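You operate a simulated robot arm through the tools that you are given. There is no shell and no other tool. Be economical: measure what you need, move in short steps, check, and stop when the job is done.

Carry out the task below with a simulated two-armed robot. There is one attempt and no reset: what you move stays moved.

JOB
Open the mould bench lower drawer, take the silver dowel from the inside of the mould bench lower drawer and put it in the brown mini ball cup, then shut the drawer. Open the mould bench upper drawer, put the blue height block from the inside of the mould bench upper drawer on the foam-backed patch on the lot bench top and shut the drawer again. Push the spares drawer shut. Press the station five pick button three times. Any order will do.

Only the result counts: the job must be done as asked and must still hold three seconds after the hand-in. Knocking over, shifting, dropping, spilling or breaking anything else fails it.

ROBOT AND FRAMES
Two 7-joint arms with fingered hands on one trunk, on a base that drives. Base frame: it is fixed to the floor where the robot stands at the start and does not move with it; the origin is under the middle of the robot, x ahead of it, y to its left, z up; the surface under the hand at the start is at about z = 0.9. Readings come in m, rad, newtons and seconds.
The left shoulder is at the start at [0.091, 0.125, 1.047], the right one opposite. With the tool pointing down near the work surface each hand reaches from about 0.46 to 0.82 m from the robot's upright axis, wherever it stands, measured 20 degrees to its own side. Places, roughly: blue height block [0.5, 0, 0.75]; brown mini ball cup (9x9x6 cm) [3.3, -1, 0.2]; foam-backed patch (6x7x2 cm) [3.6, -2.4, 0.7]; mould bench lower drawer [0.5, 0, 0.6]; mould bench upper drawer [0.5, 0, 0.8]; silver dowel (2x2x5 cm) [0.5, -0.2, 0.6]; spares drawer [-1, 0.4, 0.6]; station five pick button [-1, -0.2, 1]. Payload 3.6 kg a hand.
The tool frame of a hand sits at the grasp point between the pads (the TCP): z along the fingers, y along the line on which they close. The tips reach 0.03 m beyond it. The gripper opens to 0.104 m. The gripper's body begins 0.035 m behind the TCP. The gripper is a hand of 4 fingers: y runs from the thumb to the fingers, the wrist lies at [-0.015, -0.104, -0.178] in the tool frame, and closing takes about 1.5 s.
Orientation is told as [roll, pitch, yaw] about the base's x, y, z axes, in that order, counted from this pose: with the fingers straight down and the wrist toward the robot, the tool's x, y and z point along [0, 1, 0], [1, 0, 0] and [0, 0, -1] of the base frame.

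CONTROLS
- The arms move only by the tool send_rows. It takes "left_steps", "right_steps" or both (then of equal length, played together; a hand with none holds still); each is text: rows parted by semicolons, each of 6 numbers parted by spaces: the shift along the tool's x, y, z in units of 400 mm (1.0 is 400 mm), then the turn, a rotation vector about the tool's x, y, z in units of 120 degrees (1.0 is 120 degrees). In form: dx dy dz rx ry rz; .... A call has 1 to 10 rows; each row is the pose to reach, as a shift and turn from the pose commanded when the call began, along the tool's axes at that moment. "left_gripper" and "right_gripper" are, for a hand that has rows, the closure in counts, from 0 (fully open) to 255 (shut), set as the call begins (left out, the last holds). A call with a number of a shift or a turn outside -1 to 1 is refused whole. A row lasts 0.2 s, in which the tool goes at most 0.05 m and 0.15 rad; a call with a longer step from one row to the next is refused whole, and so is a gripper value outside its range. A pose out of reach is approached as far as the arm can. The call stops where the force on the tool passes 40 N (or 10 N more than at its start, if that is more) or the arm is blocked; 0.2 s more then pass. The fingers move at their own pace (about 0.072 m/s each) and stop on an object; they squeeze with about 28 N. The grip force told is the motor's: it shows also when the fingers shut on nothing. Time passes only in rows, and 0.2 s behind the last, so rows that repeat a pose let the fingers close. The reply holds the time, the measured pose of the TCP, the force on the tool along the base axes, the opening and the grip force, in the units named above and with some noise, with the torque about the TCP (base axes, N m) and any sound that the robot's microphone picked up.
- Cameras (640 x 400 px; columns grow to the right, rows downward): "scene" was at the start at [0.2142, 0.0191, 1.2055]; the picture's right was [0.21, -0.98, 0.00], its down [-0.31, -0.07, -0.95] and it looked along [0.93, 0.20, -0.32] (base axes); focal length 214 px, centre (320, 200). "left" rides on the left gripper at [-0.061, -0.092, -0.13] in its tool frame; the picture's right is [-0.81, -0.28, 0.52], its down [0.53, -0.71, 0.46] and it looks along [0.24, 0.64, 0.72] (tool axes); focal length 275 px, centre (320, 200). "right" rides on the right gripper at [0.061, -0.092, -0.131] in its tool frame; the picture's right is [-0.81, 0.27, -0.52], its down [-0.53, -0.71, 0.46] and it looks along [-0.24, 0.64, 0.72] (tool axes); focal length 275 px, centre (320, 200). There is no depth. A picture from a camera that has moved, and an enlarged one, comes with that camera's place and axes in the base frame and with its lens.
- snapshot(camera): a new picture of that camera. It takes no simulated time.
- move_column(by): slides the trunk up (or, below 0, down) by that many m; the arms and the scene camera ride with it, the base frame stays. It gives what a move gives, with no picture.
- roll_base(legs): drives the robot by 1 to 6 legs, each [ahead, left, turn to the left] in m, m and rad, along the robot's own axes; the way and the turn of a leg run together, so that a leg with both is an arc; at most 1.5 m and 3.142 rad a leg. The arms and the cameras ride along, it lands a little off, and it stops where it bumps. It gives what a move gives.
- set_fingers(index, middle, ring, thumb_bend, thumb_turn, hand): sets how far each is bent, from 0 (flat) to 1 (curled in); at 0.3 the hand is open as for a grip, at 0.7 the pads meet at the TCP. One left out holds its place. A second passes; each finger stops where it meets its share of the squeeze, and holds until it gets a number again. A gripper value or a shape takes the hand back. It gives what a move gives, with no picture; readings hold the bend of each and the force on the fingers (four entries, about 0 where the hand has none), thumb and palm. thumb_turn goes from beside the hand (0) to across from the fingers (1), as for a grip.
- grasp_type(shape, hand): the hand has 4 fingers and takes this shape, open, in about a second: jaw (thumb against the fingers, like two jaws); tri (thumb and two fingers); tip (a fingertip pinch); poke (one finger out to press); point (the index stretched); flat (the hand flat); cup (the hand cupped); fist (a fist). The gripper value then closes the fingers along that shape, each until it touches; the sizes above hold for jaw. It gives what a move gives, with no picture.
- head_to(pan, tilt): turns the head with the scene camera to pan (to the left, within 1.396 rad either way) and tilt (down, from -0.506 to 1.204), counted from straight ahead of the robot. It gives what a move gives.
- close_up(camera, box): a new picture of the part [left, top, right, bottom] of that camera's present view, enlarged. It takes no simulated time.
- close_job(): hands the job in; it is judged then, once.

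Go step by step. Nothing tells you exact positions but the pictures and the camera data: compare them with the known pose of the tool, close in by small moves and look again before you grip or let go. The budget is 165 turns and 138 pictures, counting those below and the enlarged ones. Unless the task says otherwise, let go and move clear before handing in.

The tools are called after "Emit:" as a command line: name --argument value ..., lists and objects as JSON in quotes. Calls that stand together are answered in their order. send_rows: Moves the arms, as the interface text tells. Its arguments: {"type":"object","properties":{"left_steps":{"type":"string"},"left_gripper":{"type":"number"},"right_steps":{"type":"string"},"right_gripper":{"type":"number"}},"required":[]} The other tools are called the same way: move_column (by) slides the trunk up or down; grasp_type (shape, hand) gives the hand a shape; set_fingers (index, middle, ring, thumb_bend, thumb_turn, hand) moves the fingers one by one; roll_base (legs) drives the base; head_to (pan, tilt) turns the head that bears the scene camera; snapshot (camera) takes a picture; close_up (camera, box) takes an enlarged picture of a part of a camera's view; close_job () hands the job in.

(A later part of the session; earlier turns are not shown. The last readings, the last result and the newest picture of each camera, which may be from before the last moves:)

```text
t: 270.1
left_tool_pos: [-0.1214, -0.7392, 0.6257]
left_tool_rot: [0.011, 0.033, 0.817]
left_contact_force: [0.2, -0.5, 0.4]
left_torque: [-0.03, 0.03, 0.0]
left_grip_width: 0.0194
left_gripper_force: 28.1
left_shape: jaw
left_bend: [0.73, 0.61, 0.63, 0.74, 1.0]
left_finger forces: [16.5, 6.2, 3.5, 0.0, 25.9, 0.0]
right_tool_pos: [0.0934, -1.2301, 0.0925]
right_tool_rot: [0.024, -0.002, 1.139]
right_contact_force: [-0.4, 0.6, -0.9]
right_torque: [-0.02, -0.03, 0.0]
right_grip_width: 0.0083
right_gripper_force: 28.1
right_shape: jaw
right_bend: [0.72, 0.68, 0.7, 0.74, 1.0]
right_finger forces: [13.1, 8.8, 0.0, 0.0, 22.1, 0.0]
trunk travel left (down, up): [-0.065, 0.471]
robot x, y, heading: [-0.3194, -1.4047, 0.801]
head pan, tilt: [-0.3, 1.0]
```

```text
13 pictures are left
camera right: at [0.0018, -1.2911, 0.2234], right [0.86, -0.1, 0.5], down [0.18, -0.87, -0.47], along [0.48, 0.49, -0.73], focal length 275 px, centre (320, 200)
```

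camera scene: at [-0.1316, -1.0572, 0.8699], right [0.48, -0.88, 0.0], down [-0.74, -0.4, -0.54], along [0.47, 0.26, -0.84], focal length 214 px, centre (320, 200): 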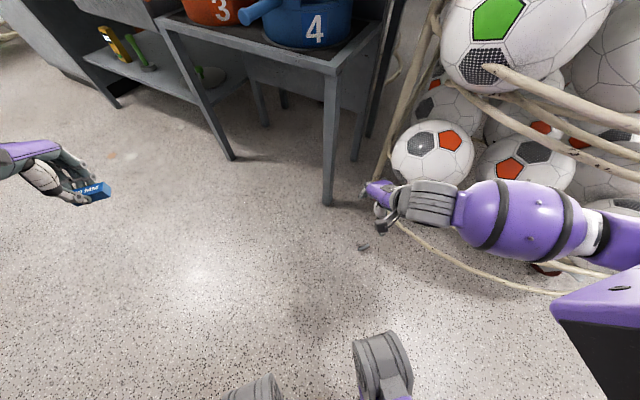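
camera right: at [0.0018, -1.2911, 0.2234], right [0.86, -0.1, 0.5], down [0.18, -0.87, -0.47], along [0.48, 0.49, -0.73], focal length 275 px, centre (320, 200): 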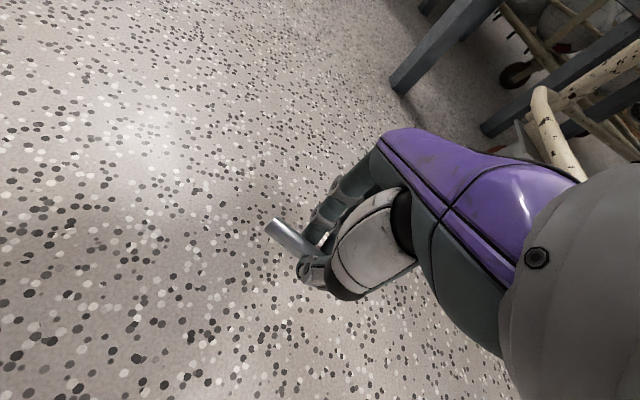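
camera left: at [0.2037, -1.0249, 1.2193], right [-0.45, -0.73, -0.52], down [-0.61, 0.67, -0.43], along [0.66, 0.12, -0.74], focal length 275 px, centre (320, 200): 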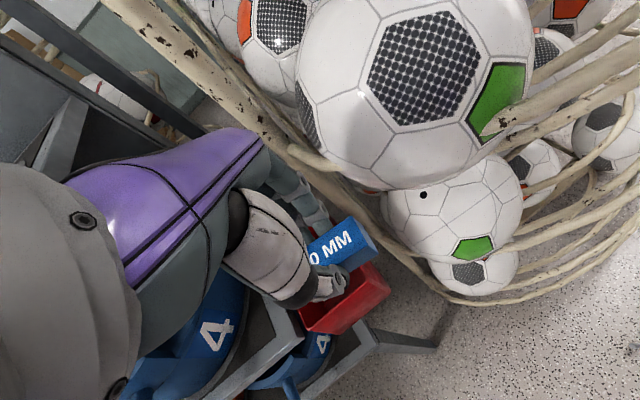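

The dowel is held again. I'll raise the trunk and slide sideways down the aisle past the rack's end without turning, then look toward +x for the route.

Emit:
move_column --by 0.38

Emit:
head_to --pan -0.9 --tilt 0.4

Emit:
roll_base --legs '[[-0.717, -0.697, 0]]'

Emit:
snapshot --camera "scene"

```text
t: 273.8
left_tool_pos: [-0.1215, -0.738, 1.0045]
left_tool_rot: [0.013, 0.035, 0.816]
left_contact_force: [-0.7, -0.7, 0.5]
left_torque: [-0.01, -0.03, -0.01]
left_grip_width: 0.0194
left_gripper_force: 28.7
left_shape: jaw
left_bend: [0.73, 0.61, 0.63, 0.74, 1.0]
left_finger forces: [16.5, 6.2, 3.4, 0.1, 25.9, 0.0]
right_tool_pos: [0.1971, -1.1236, 0.5962]
right_tool_rot: [-0.08, -0.289, 1.152]
right_contact_force: [-0.7, 1.1, -0.3]
right_torque: [-0.01, 0.02, 0.0]
right_grip_width: 0.0084
right_gripper_force: 27.7
right_shape: jaw
right_bend: [0.72, 0.68, 0.7, 0.74, 1.0]
right_finger forces: [12.9, 8.8, 0.1, 0.0, 22.0, 0.0]
trunk travel left (down, up): [-0.445, 0.091]
robot x, y, heading: [-0.3184, -1.4066, 0.797]
head pan, tilt: [-0.3, 1.0]
```

```text
t: 274.8
left_tool_pos: [-0.1211, -0.7382, 1.0046]
left_tool_rot: [0.009, 0.032, 0.815]
left_contact_force: [0.9, -0.2, -0.4]
left_torque: [0.04, 0.02, 0.01]
left_grip_width: 0.0195
left_gripper_force: 27.4
left_shape: jaw
left_bend: [0.73, 0.61, 0.63, 0.74, 1.0]
left_finger forces: [16.5, 6.3, 3.4, 0.0, 25.9, 0.0]
right_tool_pos: [0.1968, -1.1227, 0.5966]
right_tool_rot: [-0.08, -0.289, 1.153]
right_contact_force: [0.6, 0.6, -1.1]
right_torque: [-0.01, 0.0, -0.02]
right_grip_width: 0.0082
right_gripper_force: 27.5
right_shape: jaw
right_bend: [0.72, 0.68, 0.7, 0.74, 1.0]
right_finger forces: [12.9, 8.7, 0.0, 0.1, 22.0, 0.0]
trunk travel left (down, up): [-0.445, 0.091]
robot x, y, heading: [-0.3236, -1.4011, 0.8]
head pan, tilt: [-0.901, 0.4]
```

```text
t: 281.3
left_tool_pos: [-0.1288, -1.7304, 1.0056]
left_tool_rot: [0.013, 0.033, 0.821]
left_contact_force: [-0.1, 0.8, -0.5]
left_torque: [0.01, 0.02, 0.01]
left_grip_width: 0.0196
left_gripper_force: 27.6
left_shape: jaw
left_bend: [0.73, 0.61, 0.63, 0.74, 1.0]
left_finger forces: [16.4, 6.2, 3.3, 0.0, 25.8, 0.1]
right_tool_pos: [0.192, -2.1132, 0.5966]
right_tool_rot: [-0.081, -0.29, 1.161]
right_contact_force: [-0.3, 1.0, -0.4]
right_torque: [-0.05, -0.03, -0.02]
right_grip_width: 0.0082
right_gripper_force: 28.6
right_shape: jaw
right_bend: [0.72, 0.68, 0.7, 0.74, 1.0]
right_finger forces: [13.1, 8.8, 0.0, 0.1, 21.9, 0.0]
trunk travel left (down, up): [-0.445, 0.091]
robot x, y, heading: [-0.3209, -2.3969, 0.809]
head pan, tilt: [-0.901, 0.4]
```

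```text
12 pictures are left
camera scene: at [-0.1757, -2.3524, 1.3723], right [-0.09, -1.0, 0.0], down [-0.39, 0.04, -0.92], along [0.92, -0.09, -0.39], focal length 214 px, centre (320, 200)
```

scene: 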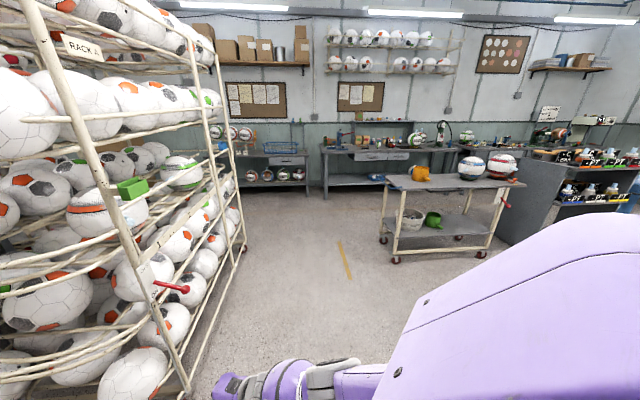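

Corridor to +x is clear between the rack (y>−1.73) and the cart (y<−3.2). I'll turn to face +x and drive toward the benches at the back wall.

Emit:
roll_base --legs '[[0, 0, -0.809], [1.4, 0, 0], [1.2, 0.05, 0]]'

Emit:
head_to --pan 0.35 --tilt 0.6

Emit:
send_rows --right_steps "0 0 0 0 0 0; 0 0 0 0 0 0; 0 0 0 0 0 0; 0 0 0 0 0 0; 0 0 0 0 0 0"

Emit:
snapshot --camera "scene"

```text
t: 296.1
left_tool_pos: [2.9158, -2.0776, 1.0051]
left_tool_rot: [0.011, 0.033, -0.009]
left_contact_force: [0.1, -0.9, 0.0]
left_torque: [0.0, -0.02, 0.0]
left_grip_width: 0.0195
left_gripper_force: 28.2
left_shape: jaw
left_bend: [0.73, 0.61, 0.63, 0.75, 1.0]
left_finger forces: [16.4, 6.1, 3.4, 0.0, 25.7, 0.0]
right_tool_pos: [2.8509, -2.572, 0.5965]
right_tool_rot: [-0.081, -0.287, 0.332]
right_contact_force: [-0.7, -0.4, -0.2]
right_torque: [-0.01, -0.03, 0.04]
right_grip_width: 0.0081
right_gripper_force: 28.0
right_shape: jaw
right_bend: [0.72, 0.68, 0.7, 0.74, 1.0]
right_finger forces: [12.9, 8.7, 0.0, 0.0, 21.8, 0.0]
trunk travel left (down, up): [-0.445, 0.091]
robot x, y, heading: [2.2932, -2.3861, -0.02]
head pan, tilt: [-0.901, 0.4]
```

```text
t: 297.6
left_tool_pos: [2.9162, -2.0774, 1.0064]
left_tool_rot: [0.01, 0.032, -0.011]
left_contact_force: [1.2, 0.5, -0.2]
left_torque: [0.02, -0.02, -0.01]
left_grip_width: 0.0194
left_gripper_force: 28.2
left_shape: jaw
left_bend: [0.73, 0.61, 0.63, 0.75, 1.0]
left_finger forces: [16.4, 6.0, 3.4, 0.0, 25.8, 0.0]
right_tool_pos: [2.8504, -2.5724, 0.5958]
right_tool_rot: [-0.08, -0.286, 0.331]
right_contact_force: [0.2, 0.5, 0.0]
right_torque: [-0.01, 0.02, -0.01]
right_grip_width: 0.0081
right_gripper_force: 28.1
right_shape: jaw
right_bend: [0.72, 0.68, 0.7, 0.74, 1.0]
right_finger forces: [13.0, 8.7, 0.0, 0.0, 21.8, 0.1]
trunk travel left (down, up): [-0.445, 0.091]
robot x, y, heading: [2.2961, -2.3835, -0.027]
head pan, tilt: [0.351, 0.6]
```

```text
t: 298.8
left_tool_pos: [2.916, -2.0761, 1.0053]
left_tool_rot: [0.01, 0.033, -0.008]
left_contact_force: [-0.3, 0.4, 0.1]
left_torque: [-0.02, 0.02, -0.03]
left_grip_width: 0.0192
left_gripper_force: 28.2
left_shape: jaw
left_bend: [0.73, 0.61, 0.63, 0.75, 1.0]
left_finger forces: [16.4, 6.0, 3.5, 0.0, 25.8, 0.1]
right_tool_pos: [2.8502, -2.5714, 0.5965]
right_tool_rot: [-0.081, -0.289, 0.333]
right_contact_force: [0.5, -0.2, -1.1]
right_torque: [-0.01, -0.03, 0.0]
right_grip_width: 0.0081
right_gripper_force: 28.2
right_shape: jaw
right_bend: [0.72, 0.68, 0.7, 0.74, 1.0]
right_finger forces: [13.0, 8.6, 0.0, 0.1, 21.8, 0.0]
trunk travel left (down, up): [-0.445, 0.091]
robot x, y, heading: [2.2901, -2.3854, -0.023]
head pan, tilt: [0.351, 0.6]
```

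```text
11 pictures are left
camera scene: at [2.4539, -2.3594, 1.354], right [0.32, -0.95, 0.0], down [-0.54, -0.18, -0.83], along [0.78, 0.27, -0.56], focal length 214 px, centre (320, 200)
```

scene: 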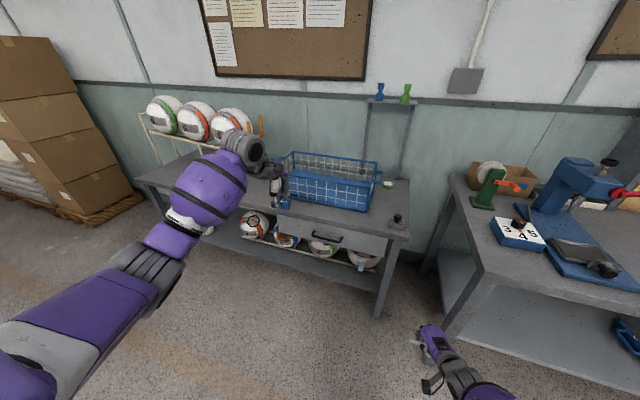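

I see the lot bench ahead: the pale patch is at about [3.58, −2.37] on its top, right of the blue basket. I'll raise and tuck the right hand, bring the left hand inward, and drive up to the bench.

Emit:
send_rows --left_steps "-0.05 0 0 0 0 0; -0.1 0 0 0 0 0; -0.15 0 0 0 0 0; -0.2 0 0 0 0 0; -0.25 0 0 0 0 0; -0.3 0 0 0 0 0; -0.35 0 0 0 0 0; -0.4 0 0 0 0 0; -0.44 0 0 0 0 0; -0.44 0 0 0 0 0" --right_steps "-0.008 0.001 -0.1 0 0 0; -0.016 0.002 -0.2 0 0 0; -0.024 0.003 -0.3 0 0 0; -0.032 0.004 -0.4 0 0 0; -0.04 0.005 -0.5 0 0 0; -0.048 0.006 -0.6 0 0 0; -0.056 0.007 -0.7 0 0 0; -0.064 0.008 -0.8 0 0 0; -0.07 0.009 -0.9 0 0 0; -0.07 0.009 -0.9 0 0 0"

Emit:
head_to --pan 0.0 --tilt 0.8

Emit:
roll_base --legs '[[0.5, -0.1, 0.02]]'

Emit:
snapshot --camera "scene"

```text
t: 301.0
left_tool_pos: [2.9142, -2.2518, 1.0037]
left_tool_rot: [0.009, 0.034, -0.009]
left_contact_force: [-0.2, 0.7, -0.2]
left_torque: [-0.04, -0.02, -0.01]
left_grip_width: 0.0192
left_gripper_force: 27.6
left_shape: jaw
left_bend: [0.73, 0.61, 0.63, 0.75, 1.0]
left_finger forces: [16.4, 6.1, 3.4, 0.0, 25.7, 0.0]
right_tool_pos: [2.7563, -2.6035, 0.9437]
right_tool_rot: [-0.081, -0.289, 0.33]
right_contact_force: [0.1, -0.4, -0.9]
right_torque: [0.0, 0.04, -0.01]
right_grip_width: 0.0073
right_gripper_force: 28.1
right_shape: jaw
right_bend: [0.72, 0.68, 0.7, 0.75, 1.0]
right_finger forces: [10.6, 7.9, 0.1, 0.1, 17.3, 0.1]
trunk travel left (down, up): [-0.445, 0.091]
robot x, y, heading: [2.2967, -2.386, -0.024]
head pan, tilt: [0.351, 0.6]
```

```text
t: 301.8
left_tool_pos: [2.9153, -2.2534, 1.0044]
left_tool_rot: [0.01, 0.034, -0.01]
left_contact_force: [0.2, 1.9, -0.2]
left_torque: [0.02, -0.03, 0.01]
left_grip_width: 0.0197
left_gripper_force: 27.8
left_shape: jaw
left_bend: [0.73, 0.61, 0.63, 0.75, 1.0]
left_finger forces: [16.5, 6.1, 3.4, 0.1, 25.7, 0.0]
right_tool_pos: [2.7578, -2.6049, 0.9439]
right_tool_rot: [-0.079, -0.288, 0.333]
right_contact_force: [0.1, 0.1, -0.1]
right_torque: [-0.02, 0.01, 0.0]
right_grip_width: 0.0074
right_gripper_force: 27.8
right_shape: jaw
right_bend: [0.72, 0.68, 0.7, 0.75, 1.0]
right_finger forces: [10.4, 7.2, 0.1, 0.1, 17.1, 0.0]
trunk travel left (down, up): [-0.445, 0.091]
robot x, y, heading: [2.2935, -2.3832, -0.024]
head pan, tilt: [0.0, 0.799]
```

```text
t: 304.8
left_tool_pos: [3.4048, -2.3506, 1.0033]
left_tool_rot: [0.011, 0.036, 0.007]
left_contact_force: [0.3, 0.7, -0.2]
left_torque: [0.01, 0.01, -0.03]
left_grip_width: 0.0192
left_gripper_force: 28.1
left_shape: jaw
left_bend: [0.73, 0.61, 0.63, 0.75, 1.0]
left_finger forces: [16.4, 6.1, 3.5, 0.1, 25.7, 0.0]
right_tool_pos: [3.2526, -2.7038, 0.9444]
right_tool_rot: [-0.078, -0.288, 0.347]
right_contact_force: [0.3, 0.1, 0.1]
right_torque: [0.0, -0.01, 0.0]
right_grip_width: 0.0066
right_gripper_force: 27.9
right_shape: jaw
right_bend: [0.72, 0.71, 0.7, 0.78, 1.0]
right_finger forces: [0.0, 0.0, 0.0, 0.0, 0.0, 0.1]
trunk travel left (down, up): [-0.445, 0.091]
robot x, y, heading: [2.785, -2.4912, -0.007]
head pan, tilt: [0.0, 0.799]
```

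```text
10 pictures are left
camera scene: at [2.9437, -2.4952, 1.3371], right [-0.01, -1.0, 0.0], down [-0.72, 0.01, -0.7], along [0.7, -0.01, -0.72], focal length 214 px, centre (320, 200)
```

scene: 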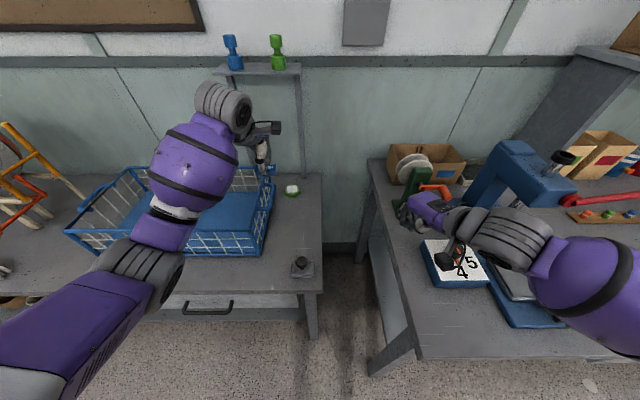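

The dowel slipped out of the right hand again on the way; I'll place the block first, then look for it. Zooming on the patch.

Emit:
close_up --camera "scene" --box '[220, 130, 420, 290]'

```text
2.50 times, centred on (320, 210) of scene
camera zoom: at [2.9437, -2.4952, 1.3371], right [-0.01, -1.0, 0.0], down [-0.72, 0.01, -0.7], along [0.7, -0.01, -0.72], focal length 536 px, centre (320, 175)
```

zoom: 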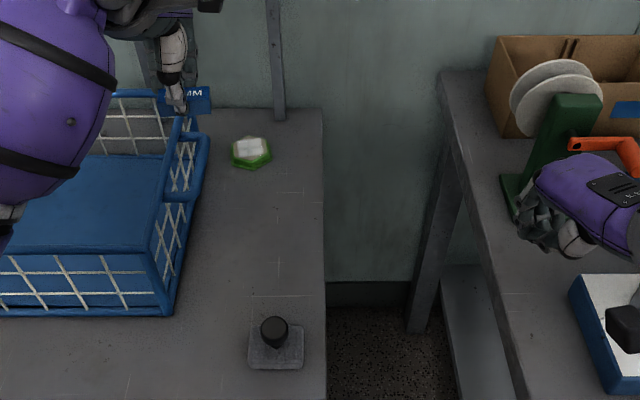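

The patch (green base, white top) is at about [3.59, −2.39]. I'll pull the right hand back, extend the left hand over the patch, and triangulate with its camera.

Emit:
send_rows --left_steps "-0.025 0.035 0 0 0 0; -0.05 0.07 0 0 0 0; -0.075 0.11 0 0 0 0; -0.1 0.15 0 0 0 0; -0.1 0.15 0 0 0 0" --right_steps "0 -0.1 -0.06 0 0 0; 0 -0.2 -0.12 0 0 0; 0 -0.3 -0.18 0 0 0; 0 -0.375 -0.22 0 0 0; 0 -0.375 -0.22 0 0 0"

Emit:
roll_base --legs '[[0.11, 0, 0]]'

Emit:
snapshot --camera "left"

```text
t: 305.9
left_tool_pos: [3.4666, -2.3889, 1.0022]
left_tool_rot: [0.01, 0.035, 0.008]
left_contact_force: [1.1, 0.0, -0.8]
left_torque: [0.03, -0.01, 0.0]
left_grip_width: 0.019
left_gripper_force: 27.8
left_shape: jaw
left_bend: [0.73, 0.61, 0.63, 0.75, 1.0]
left_finger forces: [16.4, 6.2, 3.4, 0.0, 25.9, 0.0]
right_tool_pos: [3.1246, -2.7969, 0.9604]
right_tool_rot: [-0.082, -0.289, 0.347]
right_contact_force: [-0.2, 0.2, 0.2]
right_torque: [0.01, 0.01, 0.0]
right_grip_width: 0.0069
right_gripper_force: 28.2
right_shape: jaw
right_bend: [0.72, 0.71, 0.7, 0.78, 1.0]
right_finger forces: [0.0, 0.0, 0.0, 0.0, 0.1, 0.0]
right hand out of reach, approached as far as the arm can: row 2, 3, 4, 5
trunk travel left (down, up): [-0.445, 0.091]
robot x, y, heading: [2.7818, -2.4936, -0.003]
head pan, tilt: [0.0, 0.799]
```

```text
t: 307.1
left_tool_pos: [3.5748, -2.3912, 1.0018]
left_tool_rot: [0.012, 0.035, 0.005]
left_contact_force: [0.0, 0.0, -0.7]
left_torque: [-0.02, 0.02, 0.01]
left_grip_width: 0.0194
left_gripper_force: 28.1
left_shape: jaw
left_bend: [0.73, 0.61, 0.63, 0.75, 1.0]
left_finger forces: [16.4, 6.1, 3.4, 0.0, 25.8, 0.0]
right_tool_pos: [3.2339, -2.7972, 0.96]
right_tool_rot: [-0.081, -0.286, 0.348]
right_contact_force: [0.4, -0.9, 0.1]
right_torque: [0.01, 0.02, -0.02]
right_grip_width: 0.0067
right_gripper_force: 27.5
right_shape: jaw
right_bend: [0.72, 0.71, 0.7, 0.78, 1.0]
right_finger forces: [0.0, 0.0, 0.1, 0.0, 0.0, 0.0]
trunk travel left (down, up): [-0.445, 0.091]
robot x, y, heading: [2.8923, -2.4944, -0.008]
head pan, tilt: [0.0, 0.799]
```

```text
8 pictures are left
camera left: at [3.4884, -2.4544, 1.135], right [-0.29, -0.81, -0.52], down [-0.73, 0.53, -0.42], along [0.62, 0.26, -0.74], focal length 275 px, centre (320, 200)
```

left: 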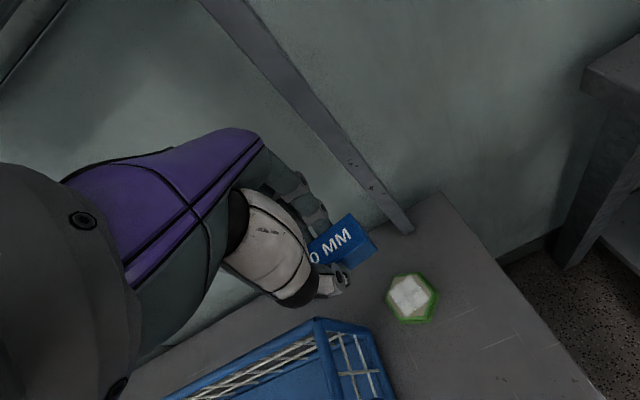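

The patch top is at [3.587, −2.388, 0.740]. Lowering the block over it, stopping just above.

Emit:
send_rows --left_steps "0.003 0.02 0.1 0 0 0; 0.005 0.035 0.2 0 0 0; 0.005 0.045 0.3 0 0 0; 0.005 0.05 0.4 0 0 0; 0.005 0.054 0.48 0 0 0; 0.005 0.054 0.52 0 0 0; 0.005 0.054 0.52 0 0 0"

Emit:
close_up --camera "left" --box '[220, 160, 480, 360]'

```text
t: 308.7
left_tool_pos: [3.592, -2.3861, 0.7932]
left_tool_rot: [0.01, 0.034, 0.007]
left_contact_force: [0.5, 0.7, -1.2]
left_torque: [0.02, -0.02, -0.01]
left_grip_width: 0.0191
left_gripper_force: 27.9
left_shape: jaw
left_bend: [0.73, 0.61, 0.63, 0.75, 1.0]
left_finger forces: [16.5, 6.1, 3.4, 0.0, 25.6, 0.0]
right_tool_pos: [3.2324, -2.7974, 0.9608]
right_tool_rot: [-0.081, -0.289, 0.348]
right_contact_force: [0.8, 0.0, -0.3]
right_torque: [-0.01, 0.01, -0.05]
right_grip_width: 0.0068
right_gripper_force: 28.1
right_shape: jaw
right_bend: [0.72, 0.71, 0.7, 0.78, 1.0]
right_finger forces: [0.0, 0.0, 0.0, 0.0, 0.0, 0.0]
trunk travel left (down, up): [-0.445, 0.091]
robot x, y, heading: [2.8925, -2.4911, -0.001]
head pan, tilt: [0.0, 0.799]
```

```text
2.00 times, centred on (350, 260) of left
camera zoom: at [3.5044, -2.4502, 0.9266], right [-0.29, -0.81, -0.52], down [-0.73, 0.53, -0.43], along [0.62, 0.26, -0.74], focal length 551 px, centre (260, 80)
```

zoom: 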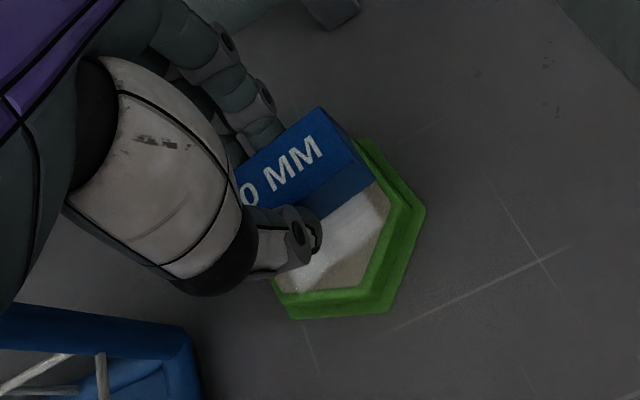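

Well centered. Setting it down gently.

Emit:
send_rows --left_steps "0 -0.005 0.012 0 0 0; 0 -0.008 0.022 0 0 0; 0 -0.008 0.03 0 0 0; 0 -0.008 0.034 0 0 0"

```text
t: 309.7
left_tool_pos: [3.5855, -2.3859, 0.7816]
left_tool_rot: [0.009, 0.034, 0.007]
left_contact_force: [-0.5, 0.0, -0.5]
left_torque: [-0.01, -0.01, 0.0]
left_grip_width: 0.0192
left_gripper_force: 27.8
left_shape: jaw
left_bend: [0.73, 0.61, 0.63, 0.75, 1.0]
left_finger forces: [16.4, 6.1, 3.3, 0.1, 25.7, 0.0]
right_tool_pos: [3.2328, -2.7987, 0.9605]
right_tool_rot: [-0.08, -0.288, 0.348]
right_contact_force: [-0.8, 0.7, -0.5]
right_torque: [-0.01, 0.02, -0.04]
right_grip_width: 0.0068
right_gripper_force: 28.6
right_shape: jaw
right_bend: [0.72, 0.71, 0.7, 0.78, 1.0]
right_finger forces: [0.0, 0.0, 0.0, 0.0, 0.0, 0.0]
trunk travel left (down, up): [-0.445, 0.091]
robot x, y, heading: [2.8951, -2.4963, -0.008]
head pan, tilt: [0.0, 0.799]
```

No contact yet; a few millimetres more, watching the force.

Emit:
send_rows --left_steps "0 0 0.005 0 0 0; 0 0 0.01 0 0 0; 0 0 0.01 0 0 0"

Emit:
send_rows --left_steps "0 0 0.005 0 0 0; 0 0 0.01 0 0 0; 0 0 0.01 0 0 0"

```text
t: 310.5
left_tool_pos: [3.5852, -2.3855, 0.7758]
left_tool_rot: [0.011, 0.034, 0.006]
left_contact_force: [0.5, 0.4, 0.5]
left_torque: [0.0, 0.03, 0.01]
left_grip_width: 0.0194
left_gripper_force: 28.1
left_shape: jaw
left_bend: [0.73, 0.61, 0.63, 0.75, 1.0]
left_finger forces: [16.4, 6.1, 3.3, 0.0, 25.6, 0.1]
right_tool_pos: [3.2325, -2.7981, 0.9607]
right_tool_rot: [-0.08, -0.288, 0.347]
right_contact_force: [0.4, -0.9, -0.1]
right_torque: [0.01, 0.02, 0.01]
right_grip_width: 0.0066
right_gripper_force: 27.7
right_shape: jaw
right_bend: [0.72, 0.71, 0.7, 0.78, 1.0]
right_finger forces: [0.0, 0.0, 0.0, 0.0, 0.1, 0.0]
trunk travel left (down, up): [-0.445, 0.091]
robot x, y, heading: [2.895, -2.4931, -0.012]
head pan, tilt: [0.0, 0.799]
```

```text
t: 311.3
left_tool_pos: [3.5857, -2.3857, 0.7726]
left_tool_rot: [0.011, 0.035, 0.007]
left_contact_force: [0.5, 0.6, 1.1]
left_torque: [-0.03, -0.01, -0.01]
left_grip_width: 0.0193
left_gripper_force: 28.4
left_shape: jaw
left_bend: [0.73, 0.61, 0.63, 0.75, 1.0]
left_finger forces: [16.7, 6.0, 3.4, 0.0, 26.0, 0.0]
right_tool_pos: [3.2324, -2.7988, 0.9596]
right_tool_rot: [-0.081, -0.29, 0.346]
right_contact_force: [0.0, 0.8, 0.3]
right_torque: [0.01, -0.02, -0.01]
right_grip_width: 0.0064
right_gripper_force: 28.1
right_shape: jaw
right_bend: [0.72, 0.71, 0.7, 0.78, 1.0]
right_finger forces: [0.0, 0.0, 0.0, 0.1, 0.0, 0.0]
trunk travel left (down, up): [-0.445, 0.091]
robot x, y, heading: [2.8948, -2.494, -0.005]
head pan, tilt: [0.0, 0.799]
```

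Emit:
send_rows --left_steps "0 0 0.004 0 0 0; 0 0 0.008 0 0 0; 0 0 0.008 0 0 0"

Emit:
send_rows --left_steps "0 0 0.004 0 0 0; 0 0 0.007 0 0 0; 0 0 0.007 0 0 0"

```text
t: 312.1
left_tool_pos: [3.5876, -2.3863, 0.7714]
left_tool_rot: [0.01, 0.029, 0.009]
left_contact_force: [0.4, -0.6, 12.9]
left_torque: [-0.04, -0.02, -0.03]
left_grip_width: 0.02
left_gripper_force: 27.5
left_shape: jaw
left_bend: [0.73, 0.61, 0.64, 0.75, 1.0]
left_finger forces: [17.3, 6.8, 3.6, 0.0, 28.0, 0.1]
right_tool_pos: [3.2314, -2.7988, 0.9601]
right_tool_rot: [-0.081, -0.289, 0.348]
right_contact_force: [-0.5, -0.1, 0.4]
right_torque: [0.0, 0.01, 0.02]
right_grip_width: 0.0068
right_gripper_force: 28.5
right_shape: jaw
right_bend: [0.72, 0.71, 0.7, 0.78, 1.0]
right_finger forces: [0.1, 0.1, 0.1, 0.0, 0.0, 0.0]
trunk travel left (down, up): [-0.445, 0.091]
robot x, y, heading: [2.8929, -2.4941, -0.007]
head pan, tilt: [0.0, 0.799]
```

```text
t: 312.9
left_tool_pos: [3.5866, -2.3869, 0.7705]
left_tool_rot: [0.011, 0.025, 0.007]
left_contact_force: [-0.3, 1.2, 24.1]
left_torque: [0.03, -0.06, -0.06]
left_grip_width: 0.0204
left_gripper_force: 27.7
left_shape: jaw
left_bend: [0.73, 0.61, 0.64, 0.75, 1.0]
left_finger forces: [18.9, 7.8, 4.5, 0.1, 30.3, 0.0]
right_tool_pos: [3.2315, -2.7995, 0.9618]
right_tool_rot: [-0.08, -0.292, 0.346]
right_contact_force: [-1.0, -0.5, 0.6]
right_torque: [0.01, 0.0, 0.01]
right_grip_width: 0.0067
right_gripper_force: 27.6
right_shape: jaw
right_bend: [0.72, 0.71, 0.7, 0.78, 1.0]
right_finger forces: [0.0, 0.0, 0.1, 0.0, 0.0, 0.0]
trunk travel left (down, up): [-0.445, 0.091]
robot x, y, heading: [2.8952, -2.4954, -0.006]
head pan, tilt: [0.0, 0.799]
```

Firm contact (24 N). I'll ease up slightly, open the hand, and rise clear.

Emit:
send_rows --left_steps "0 0 -0.007 0 0 0; 0 0 -0.007 0 0 0"

Emit:
send_rows --left_steps "0 0 0 0 0 0; 0 0 0 0 0 0; 0 0 0 0 0 0; 0 0 0 0 0 0; 0 0 0 0 0 0; 0 0 0 0 0 0; 0 0 -0.1 0 0 0; 0 0 -0.2 0 0 0; 0 0 -0.3 0 0 0; 0 0 -0.4 0 0 0" --left_gripper 0

Emit:
snapshot --camera "left"

```text
t: 313.5
left_tool_pos: [3.5856, -2.3861, 0.7711]
left_tool_rot: [0.009, 0.032, 0.007]
left_contact_force: [4.2, 1.0, 17.0]
left_torque: [-0.01, -0.18, -0.04]
left_grip_width: 0.0207
left_gripper_force: 27.4
left_shape: jaw
left_bend: [0.73, 0.6, 0.63, 0.75, 1.0]
left_finger forces: [19.1, 8.4, 4.5, 0.0, 27.2, 0.0]
right_tool_pos: [3.2333, -2.7982, 0.9602]
right_tool_rot: [-0.082, -0.288, 0.348]
right_contact_force: [-0.5, 0.1, 0.7]
right_torque: [0.01, 0.0, 0.01]
right_grip_width: 0.0067
right_gripper_force: 28.0
right_shape: jaw
right_bend: [0.72, 0.71, 0.7, 0.78, 1.0]
right_finger forces: [0.0, 0.0, 0.0, 0.2, 0.0, 0.0]
trunk travel left (down, up): [-0.445, 0.091]
robot x, y, heading: [2.8925, -2.4945, -0.008]
head pan, tilt: [0.0, 0.799]
```

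```text
t: 315.7
left_tool_pos: [3.5922, -2.3896, 0.9299]
left_tool_rot: [0.013, 0.033, 0.006]
left_contact_force: [0.5, -0.4, 0.2]
left_torque: [0.01, -0.01, 0.01]
left_grip_width: 0.1037
left_gripper_force: 0.0
left_shape: jaw
left_bend: [0.3, 0.3, 0.3, 0.3, 0.98]
left_finger forces: [0.0, 0.1, 0.0, 0.0, 0.0, 0.0]
right_tool_pos: [3.2334, -2.799, 0.9598]
right_tool_rot: [-0.08, -0.29, 0.348]
right_contact_force: [0.3, 0.5, 0.0]
right_torque: [0.06, 0.01, 0.01]
right_grip_width: 0.0068
right_gripper_force: 28.4
right_shape: jaw
right_bend: [0.72, 0.71, 0.7, 0.78, 1.0]
right_finger forces: [0.0, 0.0, 0.1, 0.0, 0.0, 0.1]
trunk travel left (down, up): [-0.445, 0.091]
robot x, y, heading: [2.8941, -2.4916, -0.008]
head pan, tilt: [0.0, 0.799]
```

```text
6 pictures are left
camera left: at [3.5051, -2.4531, 1.0623], right [-0.29, -0.81, -0.52], down [-0.73, 0.53, -0.42], along [0.62, 0.26, -0.74], focal length 275 px, centre (320, 200)
```

left: 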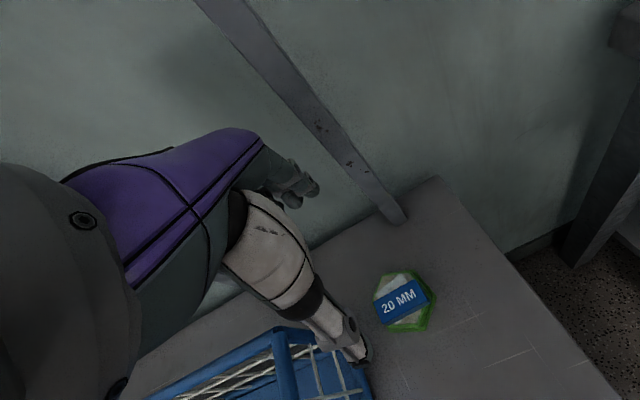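

The blue block rests on the patch. Now to find the dowel: back off, spread the arms, and look down at the floor.

Emit:
move_column --by 0.08

Emit:
head_to --pan 0.0 --tilt 0.95

Emit:
roll_base --legs '[[-0.45, 0, 0], [-0.2, -0.15, 0]]'

Emit:
send_rows --left_steps "0.12 0 0 0 0 0; 0.24 0 0 0 0 0; 0.36 0 0 0 0 0; 0.48 0 0 0 0 0; 0.6 0 0 0 0 0; 0.6 0 0 0 0 0"

Emit:
close_up --camera "scene" --box '[150, 110, 490, 322]'

```text
t: 316.9
left_tool_pos: [3.5916, -2.3882, 1.0066]
left_tool_rot: [0.012, 0.034, 0.008]
left_contact_force: [0.0, 0.5, -0.1]
left_torque: [0.02, -0.01, -0.01]
left_grip_width: 0.1037
left_gripper_force: 0.2
left_shape: jaw
left_bend: [0.3, 0.3, 0.3, 0.3, 0.98]
left_finger forces: [0.0, 0.1, 0.1, 0.1, 0.0, 0.0]
right_tool_pos: [3.2332, -2.7986, 1.0395]
right_tool_rot: [-0.081, -0.287, 0.348]
right_contact_force: [-0.2, 1.0, -0.5]
right_torque: [0.0, 0.01, 0.01]
right_grip_width: 0.0069
right_gripper_force: 27.9
right_shape: jaw
right_bend: [0.72, 0.71, 0.7, 0.78, 1.0]
right_finger forces: [0.0, 0.1, 0.1, 0.0, 0.1, 0.0]
trunk travel left (down, up): [-0.525, 0.011]
robot x, y, heading: [2.8934, -2.4975, -0.005]
head pan, tilt: [0.0, 0.799]
```

```text
t: 317.6
left_tool_pos: [3.5908, -2.3891, 1.0088]
left_tool_rot: [0.011, 0.034, 0.008]
left_contact_force: [0.8, 0.2, -0.4]
left_torque: [-0.02, 0.01, 0.0]
left_grip_width: 0.1037
left_gripper_force: 0.0
left_shape: jaw
left_bend: [0.3, 0.3, 0.3, 0.3, 0.98]
left_finger forces: [0.0, 0.0, 0.0, 0.0, 0.0, 0.0]
right_tool_pos: [3.2322, -2.7991, 1.0393]
right_tool_rot: [-0.081, -0.291, 0.346]
right_contact_force: [1.2, -0.3, -0.1]
right_torque: [-0.02, 0.03, -0.01]
right_grip_width: 0.0068
right_gripper_force: 28.1
right_shape: jaw
right_bend: [0.72, 0.71, 0.7, 0.78, 1.0]
right_finger forces: [0.0, 0.0, 0.0, 0.0, 0.1, 0.1]
trunk travel left (down, up): [-0.525, 0.011]
robot x, y, heading: [2.8913, -2.4908, -0.01]
head pan, tilt: [0.0, 0.949]
```

```text
t: 321.9
left_tool_pos: [2.9457, -2.5319, 1.008]
left_tool_rot: [0.013, 0.032, 0.002]
left_contact_force: [0.2, -1.2, -0.1]
left_torque: [-0.01, 0.0, -0.03]
left_grip_width: 0.1035
left_gripper_force: 0.0
left_shape: jaw
left_bend: [0.3, 0.3, 0.3, 0.3, 0.98]
left_finger forces: [0.0, 0.0, 0.0, 0.1, 0.0, 0.0]
right_tool_pos: [2.5848, -2.9415, 1.0403]
right_tool_rot: [-0.081, -0.29, 0.341]
right_contact_force: [0.2, -1.0, 0.3]
right_torque: [-0.01, -0.03, -0.03]
right_grip_width: 0.0066
right_gripper_force: 27.6
right_shape: jaw
right_bend: [0.72, 0.71, 0.7, 0.78, 1.0]
right_finger forces: [0.1, 0.0, 0.0, 0.1, 0.0, 0.0]
trunk travel left (down, up): [-0.525, 0.011]
robot x, y, heading: [2.246, -2.6365, -0.013]
head pan, tilt: [0.0, 0.949]
```

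```text
t: 323.2
left_tool_pos: [2.9314, -2.2957, 1.0128]
left_tool_rot: [0.009, 0.033, 0.001]
left_contact_force: [0.1, -0.3, -0.1]
left_torque: [-0.01, 0.0, -0.03]
left_grip_width: 0.1038
left_gripper_force: 0.1
left_shape: jaw
left_bend: [0.3, 0.3, 0.3, 0.3, 0.98]
left_finger forces: [0.1, 0.0, 0.1, 0.1, 0.0, 0.1]
left hand out of reach, approached as far as the arm can: row 4, 5, 6
right_tool_pos: [2.5867, -2.9419, 1.04]
right_tool_rot: [-0.079, -0.29, 0.342]
right_contact_force: [0.4, 0.1, 0.6]
right_torque: [0.03, 0.01, 0.01]
right_grip_width: 0.0069
right_gripper_force: 28.2
right_shape: jaw
right_bend: [0.72, 0.71, 0.7, 0.78, 1.0]
right_finger forces: [0.0, 0.0, 0.1, 0.1, 0.0, 0.0]
trunk travel left (down, up): [-0.525, 0.011]
robot x, y, heading: [2.2472, -2.6374, -0.013]
head pan, tilt: [0.0, 0.949]
```

```text
1.88 times, centred on (320, 216) of scene
camera zoom: at [2.3346, -2.638, 1.4165], right [-0.01, -1.0, 0.0], down [-0.81, 0.01, -0.58], along [0.58, -0.01, -0.81], focal length 404 px, centre (320, 170)
```

zoom: 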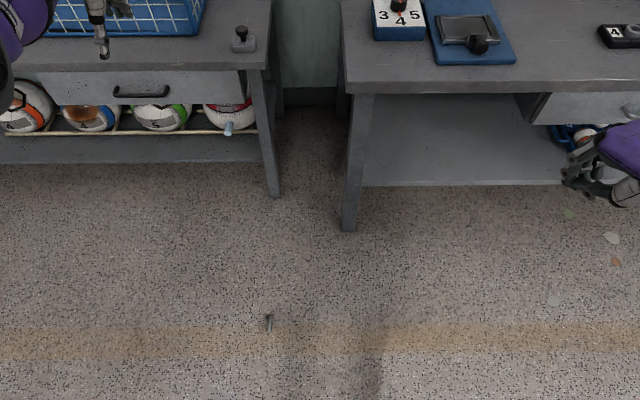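

Found the dowel on the floor at ≈[2.709, −2.470], lying along x. I'll turn to face +y so the fingers close across it, and prepare the right hand.

Emit:
roll_base --legs '[[0, 0, 1.58], [-0.253, -0.303, 0]]'

Emit:
send_rows --right_steps "0 0.02 0 0.046 0.012 0.05; 0 0.04 0 0.09 0.025 0.09; 0 0.06 0 0.138 0.038 0.13; 0 0.06 0 0.138 0.038 0.167" --right_gripper 0

Emit:
send_rows --right_steps "0.05 0.1 0 0 0 0; 0.1 0.2 0 0 0 0; 0.15 0.3 0 0 0 0; 0.2 0.4 0 0 0 0; 0.25 0.45 0 0 0 0; 0.25 0.45 0 0 0 0"

Emit:
move_column --by -0.4

Emit:
move_column --by -0.12

```text
t: 330.3
left_tool_pos: [2.2027, -2.2096, 1.0124]
left_tool_rot: [0.012, 0.032, 1.579]
left_contact_force: [0.1, 0.4, 0.1]
left_torque: [0.0, -0.01, 0.01]
left_grip_width: 0.1038
left_gripper_force: 0.0
left_shape: jaw
left_bend: [0.3, 0.3, 0.3, 0.3, 0.98]
left_finger forces: [0.0, 0.0, 0.0, 0.1, 0.0, 0.0]
right_tool_pos: [2.8507, -2.5516, 1.0396]
right_tool_rot: [-0.08, -0.289, 1.917]
right_contact_force: [0.1, 0.0, 0.0]
right_torque: [0.03, -0.02, 0.01]
right_grip_width: 0.0066
right_gripper_force: 27.6
right_shape: jaw
right_bend: [0.72, 0.71, 0.7, 0.78, 1.0]
right_finger forces: [0.1, 0.0, 0.0, 0.0, 0.0, 0.0]
trunk travel left (down, up): [-0.525, 0.011]
robot x, y, heading: [2.5479, -2.8877, 1.562]
head pan, tilt: [0.0, 0.949]
```

```text
t: 331.3
left_tool_pos: [2.2036, -2.2091, 1.0131]
left_tool_rot: [0.012, 0.033, 1.578]
left_contact_force: [-0.1, -0.2, -0.7]
left_torque: [0.01, -0.02, -0.01]
left_grip_width: 0.1037
left_gripper_force: 0.0
left_shape: jaw
left_bend: [0.3, 0.3, 0.3, 0.3, 0.98]
left_finger forces: [0.0, 0.0, 0.0, 0.0, 0.1, 0.0]
right_tool_pos: [2.8437, -2.5305, 1.0485]
right_tool_rot: [0.054, -0.001, 1.56]
right_contact_force: [-0.6, 0.0, -0.1]
right_torque: [0.03, 0.01, 0.02]
right_grip_width: 0.1038
right_gripper_force: 0.1
right_shape: jaw
right_bend: [0.3, 0.3, 0.3, 0.3, 0.98]
right_finger forces: [0.1, 0.0, 0.0, 0.0, 0.1, 0.0]
trunk travel left (down, up): [-0.525, 0.011]
robot x, y, heading: [2.5452, -2.8914, 1.562]
head pan, tilt: [0.0, 0.949]
```

```text
t: 332.7
left_tool_pos: [2.2035, -2.2079, 1.0118]
left_tool_rot: [0.013, 0.033, 1.58]
left_contact_force: [-0.8, -0.4, 0.2]
left_torque: [-0.02, 0.01, 0.0]
left_grip_width: 0.1037
left_gripper_force: 0.1
left_shape: jaw
left_bend: [0.3, 0.3, 0.3, 0.3, 0.98]
left_finger forces: [0.0, 0.1, 0.0, 0.0, 0.1, 0.0]
right_tool_pos: [2.7442, -2.3494, 1.0527]
right_tool_rot: [0.056, -0.004, 1.562]
right_contact_force: [0.7, 0.6, 0.5]
right_torque: [-0.02, 0.02, -0.01]
right_grip_width: 0.1039
right_gripper_force: 0.1
right_shape: jaw
right_bend: [0.3, 0.3, 0.3, 0.3, 0.98]
right_finger forces: [0.0, 0.0, 0.1, 0.0, 0.1, 0.0]
trunk travel left (down, up): [-0.525, 0.011]
robot x, y, heading: [2.5441, -2.8889, 1.561]
head pan, tilt: [0.0, 0.949]
```

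```text
t: 336.6
left_tool_pos: [2.2032, -2.2084, 0.6128]
left_tool_rot: [0.014, 0.033, 1.58]
left_contact_force: [-0.5, 0.1, -0.2]
left_torque: [-0.03, 0.03, -0.03]
left_grip_width: 0.1036
left_gripper_force: 0.0
left_shape: jaw
left_bend: [0.3, 0.3, 0.3, 0.3, 0.98]
left_finger forces: [0.0, 0.2, 0.0, 0.1, 0.1, 0.1]
right_tool_pos: [2.7441, -2.3495, 0.6532]
right_tool_rot: [0.054, -0.001, 1.565]
right_contact_force: [0.1, -0.4, -0.5]
right_torque: [-0.01, -0.01, 0.01]
right_grip_width: 0.1037
right_gripper_force: 0.1
right_shape: jaw
right_bend: [0.3, 0.3, 0.3, 0.3, 0.98]
right_finger forces: [0.0, 0.0, 0.0, 0.0, 0.0, 0.1]
trunk travel left (down, up): [-0.125, 0.411]
robot x, y, heading: [2.5453, -2.8915, 1.565]
head pan, tilt: [0.0, 0.949]
```

```text
t: 338.1
left_tool_pos: [2.2041, -2.2094, 0.4927]
left_tool_rot: [0.01, 0.03, 1.579]
left_contact_force: [0.5, -0.4, -0.1]
left_torque: [0.03, -0.01, 0.01]
left_grip_width: 0.1035
left_gripper_force: 0.0
left_shape: jaw
left_bend: [0.3, 0.3, 0.3, 0.3, 0.98]
left_finger forces: [0.1, 0.0, 0.1, 0.1, 0.0, 0.1]
right_tool_pos: [2.7444, -2.3499, 0.533]
right_tool_rot: [0.054, -0.005, 1.562]
right_contact_force: [1.0, 0.4, 0.1]
right_torque: [0.02, -0.03, 0.02]
right_grip_width: 0.1037
right_gripper_force: 0.1
right_shape: jaw
right_bend: [0.3, 0.3, 0.3, 0.3, 0.98]
right_finger forces: [0.0, 0.0, 0.0, 0.1, 0.0, 0.0]
trunk travel left (down, up): [-0.005, 0.531]
robot x, y, heading: [2.5484, -2.8928, 1.568]
head pan, tilt: [0.0, 0.949]
```

Emit:
send_rows --right_steps "0.02 0 0.1 0 0 0; 0.04 0 0.21 0 0 0; 0.06 0 0.32 0 0 0; 0.068 0 0.43 0 0 0; 0.068 0 0.54 0 0 0; 0.068 -0.02 0.65 0 0 0; 0.068 -0.08 0.74 0 0 0; 0.068 -0.15 0.83 0 0 0; 0.068 -0.23 0.91 0 0 0; 0.068 -0.3 0.97 0 0 0"

Emit:
snapshot --camera "right"

```text
t: 340.2
left_tool_pos: [2.2036, -2.2091, 0.4923]
left_tool_rot: [0.01, 0.034, 1.58]
left_contact_force: [0.2, 0.0, -0.1]
left_torque: [0.01, 0.03, -0.01]
left_grip_width: 0.1036
left_gripper_force: 0.0
left_shape: jaw
left_bend: [0.3, 0.3, 0.3, 0.3, 0.98]
left_finger forces: [0.1, 0.0, 0.1, 0.0, 0.0, 0.1]
right_tool_pos: [2.7263, -2.346, 0.3657]
right_tool_rot: [0.057, 0.007, 1.563]
right_contact_force: [-0.5, -0.3, 1.1]
right_torque: [0.0, -0.01, 0.01]
right_grip_width: 0.104
right_gripper_force: 0.0
right_shape: jaw
right_bend: [0.3, 0.3, 0.3, 0.3, 0.98]
right_finger forces: [0.0, 0.0, 0.1, 0.0, 0.0, 0.0]
right hand out of reach, approached as far as the arm can: row 4, 5, 6, 7, 8, 9, 10
trunk travel left (down, up): [-0.005, 0.531]
robot x, y, heading: [2.5472, -2.8884, 1.563]
head pan, tilt: [0.0, 0.949]
```

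```text
4 pictures are left
camera right: at [2.6738, -2.4379, 0.499], right [0.84, 0.27, 0.47], down [0.5, -0.72, -0.48], along [0.21, 0.64, -0.74], focal length 275 px, centre (320, 200)
```

right: 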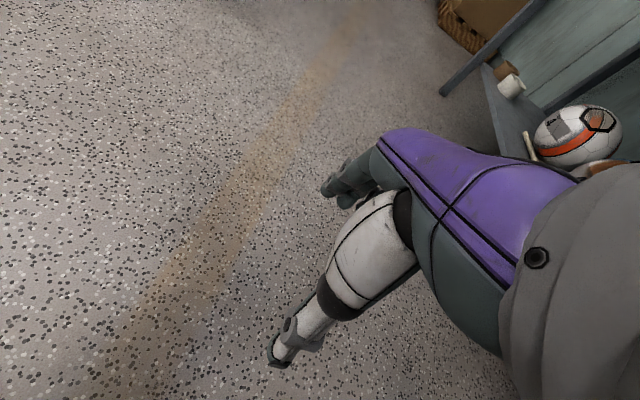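

The arm needs to swing outward first on its way down (as before). I also noticed a brown cup on the lower shelf near [3.33, −1.0].

Emit:
send_rows --right_steps "-0.1 0.05 0 0 0 0; -0.2 0.1 0.02 0 0 0; -0.275 0.125 0.1 0 0 0; -0.275 0.125 0.21 0 0 0; -0.275 0.125 0.32 0 0 0; -0.275 0.1 0.42 0 0 0; -0.275 0.05 0.5 0 0 0; -0.21 -0.01 0.57 0 0 0; -0.14 -0.08 0.63 0 0 0; -0.07 -0.15 0.66 0 0 0"

```text
t: 342.4
left_tool_pos: [2.2034, -2.2078, 0.4922]
left_tool_rot: [0.011, 0.033, 1.579]
left_contact_force: [0.3, 0.5, -0.5]
left_torque: [0.0, -0.02, -0.04]
left_grip_width: 0.1038
left_gripper_force: 0.0
left_shape: jaw
left_bend: [0.3, 0.3, 0.3, 0.3, 0.98]
left_finger forces: [0.0, 0.1, 0.1, 0.1, 0.0, 0.0]
right_tool_pos: [2.7748, -2.4139, 0.0897]
right_tool_rot: [0.067, 0.002, 1.569]
right_contact_force: [-0.5, 0.8, -0.2]
right_torque: [-0.03, 0.01, 0.0]
right_grip_width: 0.1039
right_gripper_force: 0.1
right_shape: jaw
right_bend: [0.3, 0.3, 0.3, 0.3, 0.98]
right_finger forces: [0.0, 0.0, 0.1, 0.1, 0.0, 0.1]
right hand out of reach, approached as far as the arm can: row 9, 10
trunk travel left (down, up): [-0.005, 0.531]
robot x, y, heading: [2.5447, -2.8889, 1.561]
head pan, tilt: [0.0, 0.949]
```

Emit:
send_rows --right_steps "0.05 -0.05 0 0 0 0; 0.1 -0.1 0 0 0 0; 0.144 -0.1415 0 0 0 0; 0.144 -0.1415 0 0 0 0"

Emit:
snapshot --camera "right"

```text
t: 343.4
left_tool_pos: [2.203, -2.2081, 0.4916]
left_tool_rot: [0.013, 0.032, 1.58]
left_contact_force: [-0.6, -0.9, 0.3]
left_torque: [-0.03, 0.0, 0.01]
left_grip_width: 0.1035
left_gripper_force: 0.1
left_shape: jaw
left_bend: [0.3, 0.3, 0.3, 0.3, 0.98]
left_finger forces: [0.0, 0.0, 0.1, 0.0, 0.1, 0.0]
right_tool_pos: [2.7568, -2.458, 0.0762]
right_tool_rot: [0.099, 0.003, 1.58]
right_contact_force: [0.4, 0.0, 0.0]
right_torque: [-0.01, 0.03, -0.02]
right_grip_width: 0.1038
right_gripper_force: 0.0
right_shape: jaw
right_bend: [0.3, 0.3, 0.3, 0.3, 0.98]
right_finger forces: [0.0, 0.0, 0.0, 0.0, 0.0, 0.1]
right hand out of reach, approached as far as the arm can: row 1, 2, 3, 4
trunk travel left (down, up): [-0.005, 0.531]
robot x, y, heading: [2.544, -2.8872, 1.562]
head pan, tilt: [0.0, 0.949]
```

```text
3 pictures are left
camera right: at [2.7107, -2.552, 0.2105], right [0.85, 0.28, 0.44], down [0.49, -0.71, -0.5], along [0.17, 0.65, -0.75], focal length 275 px, centre (320, 200)
```

right: 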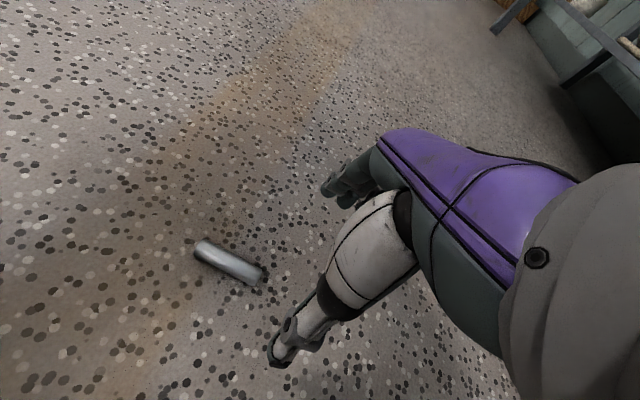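

Dowel at [2.711, −2.474]. I'll nudge the base so the hand is exactly over it and then descend.

Emit:
roll_base --legs '[[-0.008, 0.038, 0]]'

Emit:
send_rows --right_steps "0 -0.01 0.04 0 0 0; 0 -0.02 0.08 0 0 0; 0 -0.02 0.12 0 0 0; 0 -0.02 0.12 0 0 0"

```text
t: 344.5
left_tool_pos: [2.165, -2.2159, 0.4919]
left_tool_rot: [0.011, 0.032, 1.58]
left_contact_force: [-0.1, 0.5, 0.4]
left_torque: [0.0, 0.0, 0.01]
left_grip_width: 0.104
left_gripper_force: 0.1
left_shape: jaw
left_bend: [0.3, 0.3, 0.3, 0.3, 0.98]
left_finger forces: [0.0, 0.0, 0.0, 0.0, 0.0, 0.0]
right_tool_pos: [2.719, -2.4666, 0.0761]
right_tool_rot: [0.096, 0.002, 1.579]
right_contact_force: [0.5, 0.1, -0.4]
right_torque: [0.03, 0.01, -0.01]
right_grip_width: 0.1037
right_gripper_force: 0.0
right_shape: jaw
right_bend: [0.3, 0.3, 0.3, 0.3, 0.98]
right_finger forces: [0.0, 0.1, 0.0, 0.0, 0.0, 0.1]
trunk travel left (down, up): [-0.005, 0.531]
robot x, y, heading: [2.5079, -2.8998, 1.563]
head pan, tilt: [0.0, 0.949]
```

```text
t: 345.5
left_tool_pos: [2.1647, -2.2159, 0.4927]
left_tool_rot: [0.01, 0.034, 1.58]
left_contact_force: [-0.6, -0.1, -0.1]
left_torque: [-0.02, 0.02, 0.04]
left_grip_width: 0.1036
left_gripper_force: 0.0
left_shape: jaw
left_bend: [0.3, 0.3, 0.3, 0.3, 0.98]
left_finger forces: [0.0, 0.0, 0.0, 0.0, 0.1, 0.0]
right_tool_pos: [2.7132, -2.4742, 0.0285]
right_tool_rot: [0.098, -0.005, 1.58]
right_contact_force: [-0.3, -5.2, 26.8]
right_torque: [1.42, -0.31, -0.07]
right_grip_width: 0.101
right_gripper_force: 0.1
right_shape: jaw
right_bend: [0.3, 0.3, 0.3, 0.3, 0.98]
right_finger forces: [0.0, 26.7, 0.0, 0.0, 0.0, 0.0]
trunk travel left (down, up): [-0.005, 0.531]
robot x, y, heading: [2.5063, -2.9001, 1.563]
head pan, tilt: [0.0, 0.949]
```

Touching the floor; I'll ease up 3 mm and close.

Emit:
send_rows --right_steps "-0.01 0 -0.008 0 0 0; -0.01 0 -0.008 0 0 0; -0.01 0 -0.008 0 0 0; -0.01 0 -0.008 0 0 0; -0.01 0 -0.008 0 0 0; -0.01 0 -0.008 0 0 0; -0.01 0 -0.008 0 0 0; -0.01 0 -0.008 0 0 0; -0.01 0 -0.008 0 0 0" --right_gripper 255

```text
t: 347.5
left_tool_pos: [2.1639, -2.2155, 0.4915]
left_tool_rot: [0.01, 0.034, 1.581]
left_contact_force: [-0.6, -0.3, 1.1]
left_torque: [-0.03, -0.03, 0.01]
left_grip_width: 0.1038
left_gripper_force: 0.1
left_shape: jaw
left_bend: [0.3, 0.3, 0.3, 0.3, 0.98]
left_finger forces: [0.0, 0.0, 0.1, 0.0, 0.0, 0.0]
right_tool_pos: [2.7188, -2.4758, 0.0297]
right_tool_rot: [0.096, 0.002, 1.58]
right_contact_force: [1.2, 1.2, 1.4]
right_torque: [0.08, -0.06, -0.01]
right_grip_width: 0.0022
right_gripper_force: 28.7
right_shape: jaw
right_bend: [0.7, 0.45, 0.61, 0.57, 1.0]
right_finger forces: [0.0, 2.6, 0.0, 0.0, 0.0, 0.0]
trunk travel left (down, up): [-0.005, 0.531]
robot x, y, heading: [2.5088, -2.8972, 1.566]
head pan, tilt: [0.0, 0.949]
```

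Emit:
send_rows --right_steps "0 0 0 0 0 0; 0 0 0 0 0 0; 0 0 0 0 0 0; 0 0 0 0 0 0" --right_gripper 255

Emit:
snapshot --camera "right"

```text
t: 348.5
left_tool_pos: [2.165, -2.2156, 0.4913]
left_tool_rot: [0.012, 0.033, 1.58]
left_contact_force: [-0.2, 0.3, 0.5]
left_torque: [0.01, 0.01, -0.02]
left_grip_width: 0.1039
left_gripper_force: 0.0
left_shape: jaw
left_bend: [0.3, 0.3, 0.3, 0.3, 0.98]
left_finger forces: [0.0, 0.0, 0.0, 0.1, 0.0, 0.0]
right_tool_pos: [2.7181, -2.4757, 0.0307]
right_tool_rot: [0.096, 0.0, 1.579]
right_contact_force: [0.2, 0.8, 1.5]
right_torque: [0.03, -0.01, -0.01]
right_grip_width: 0.0018
right_gripper_force: 27.8
right_shape: jaw
right_bend: [0.7, 0.46, 0.61, 0.57, 1.0]
right_finger forces: [0.0, 1.6, 0.0, 0.0, 0.0, 0.1]
trunk travel left (down, up): [-0.005, 0.531]
robot x, y, heading: [2.5056, -2.9007, 1.563]
head pan, tilt: [0.0, 0.949]
```

```text
2 pictures are left
camera right: at [2.6716, -2.5686, 0.1656], right [0.85, 0.28, 0.44], down [0.49, -0.71, -0.5], along [0.17, 0.64, -0.75], focal length 275 px, centre (320, 200)
```

right: 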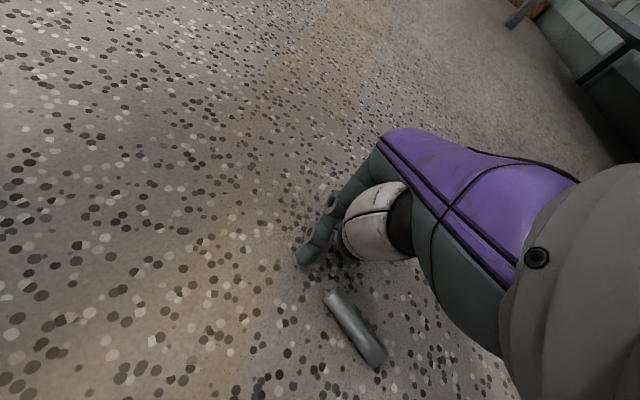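

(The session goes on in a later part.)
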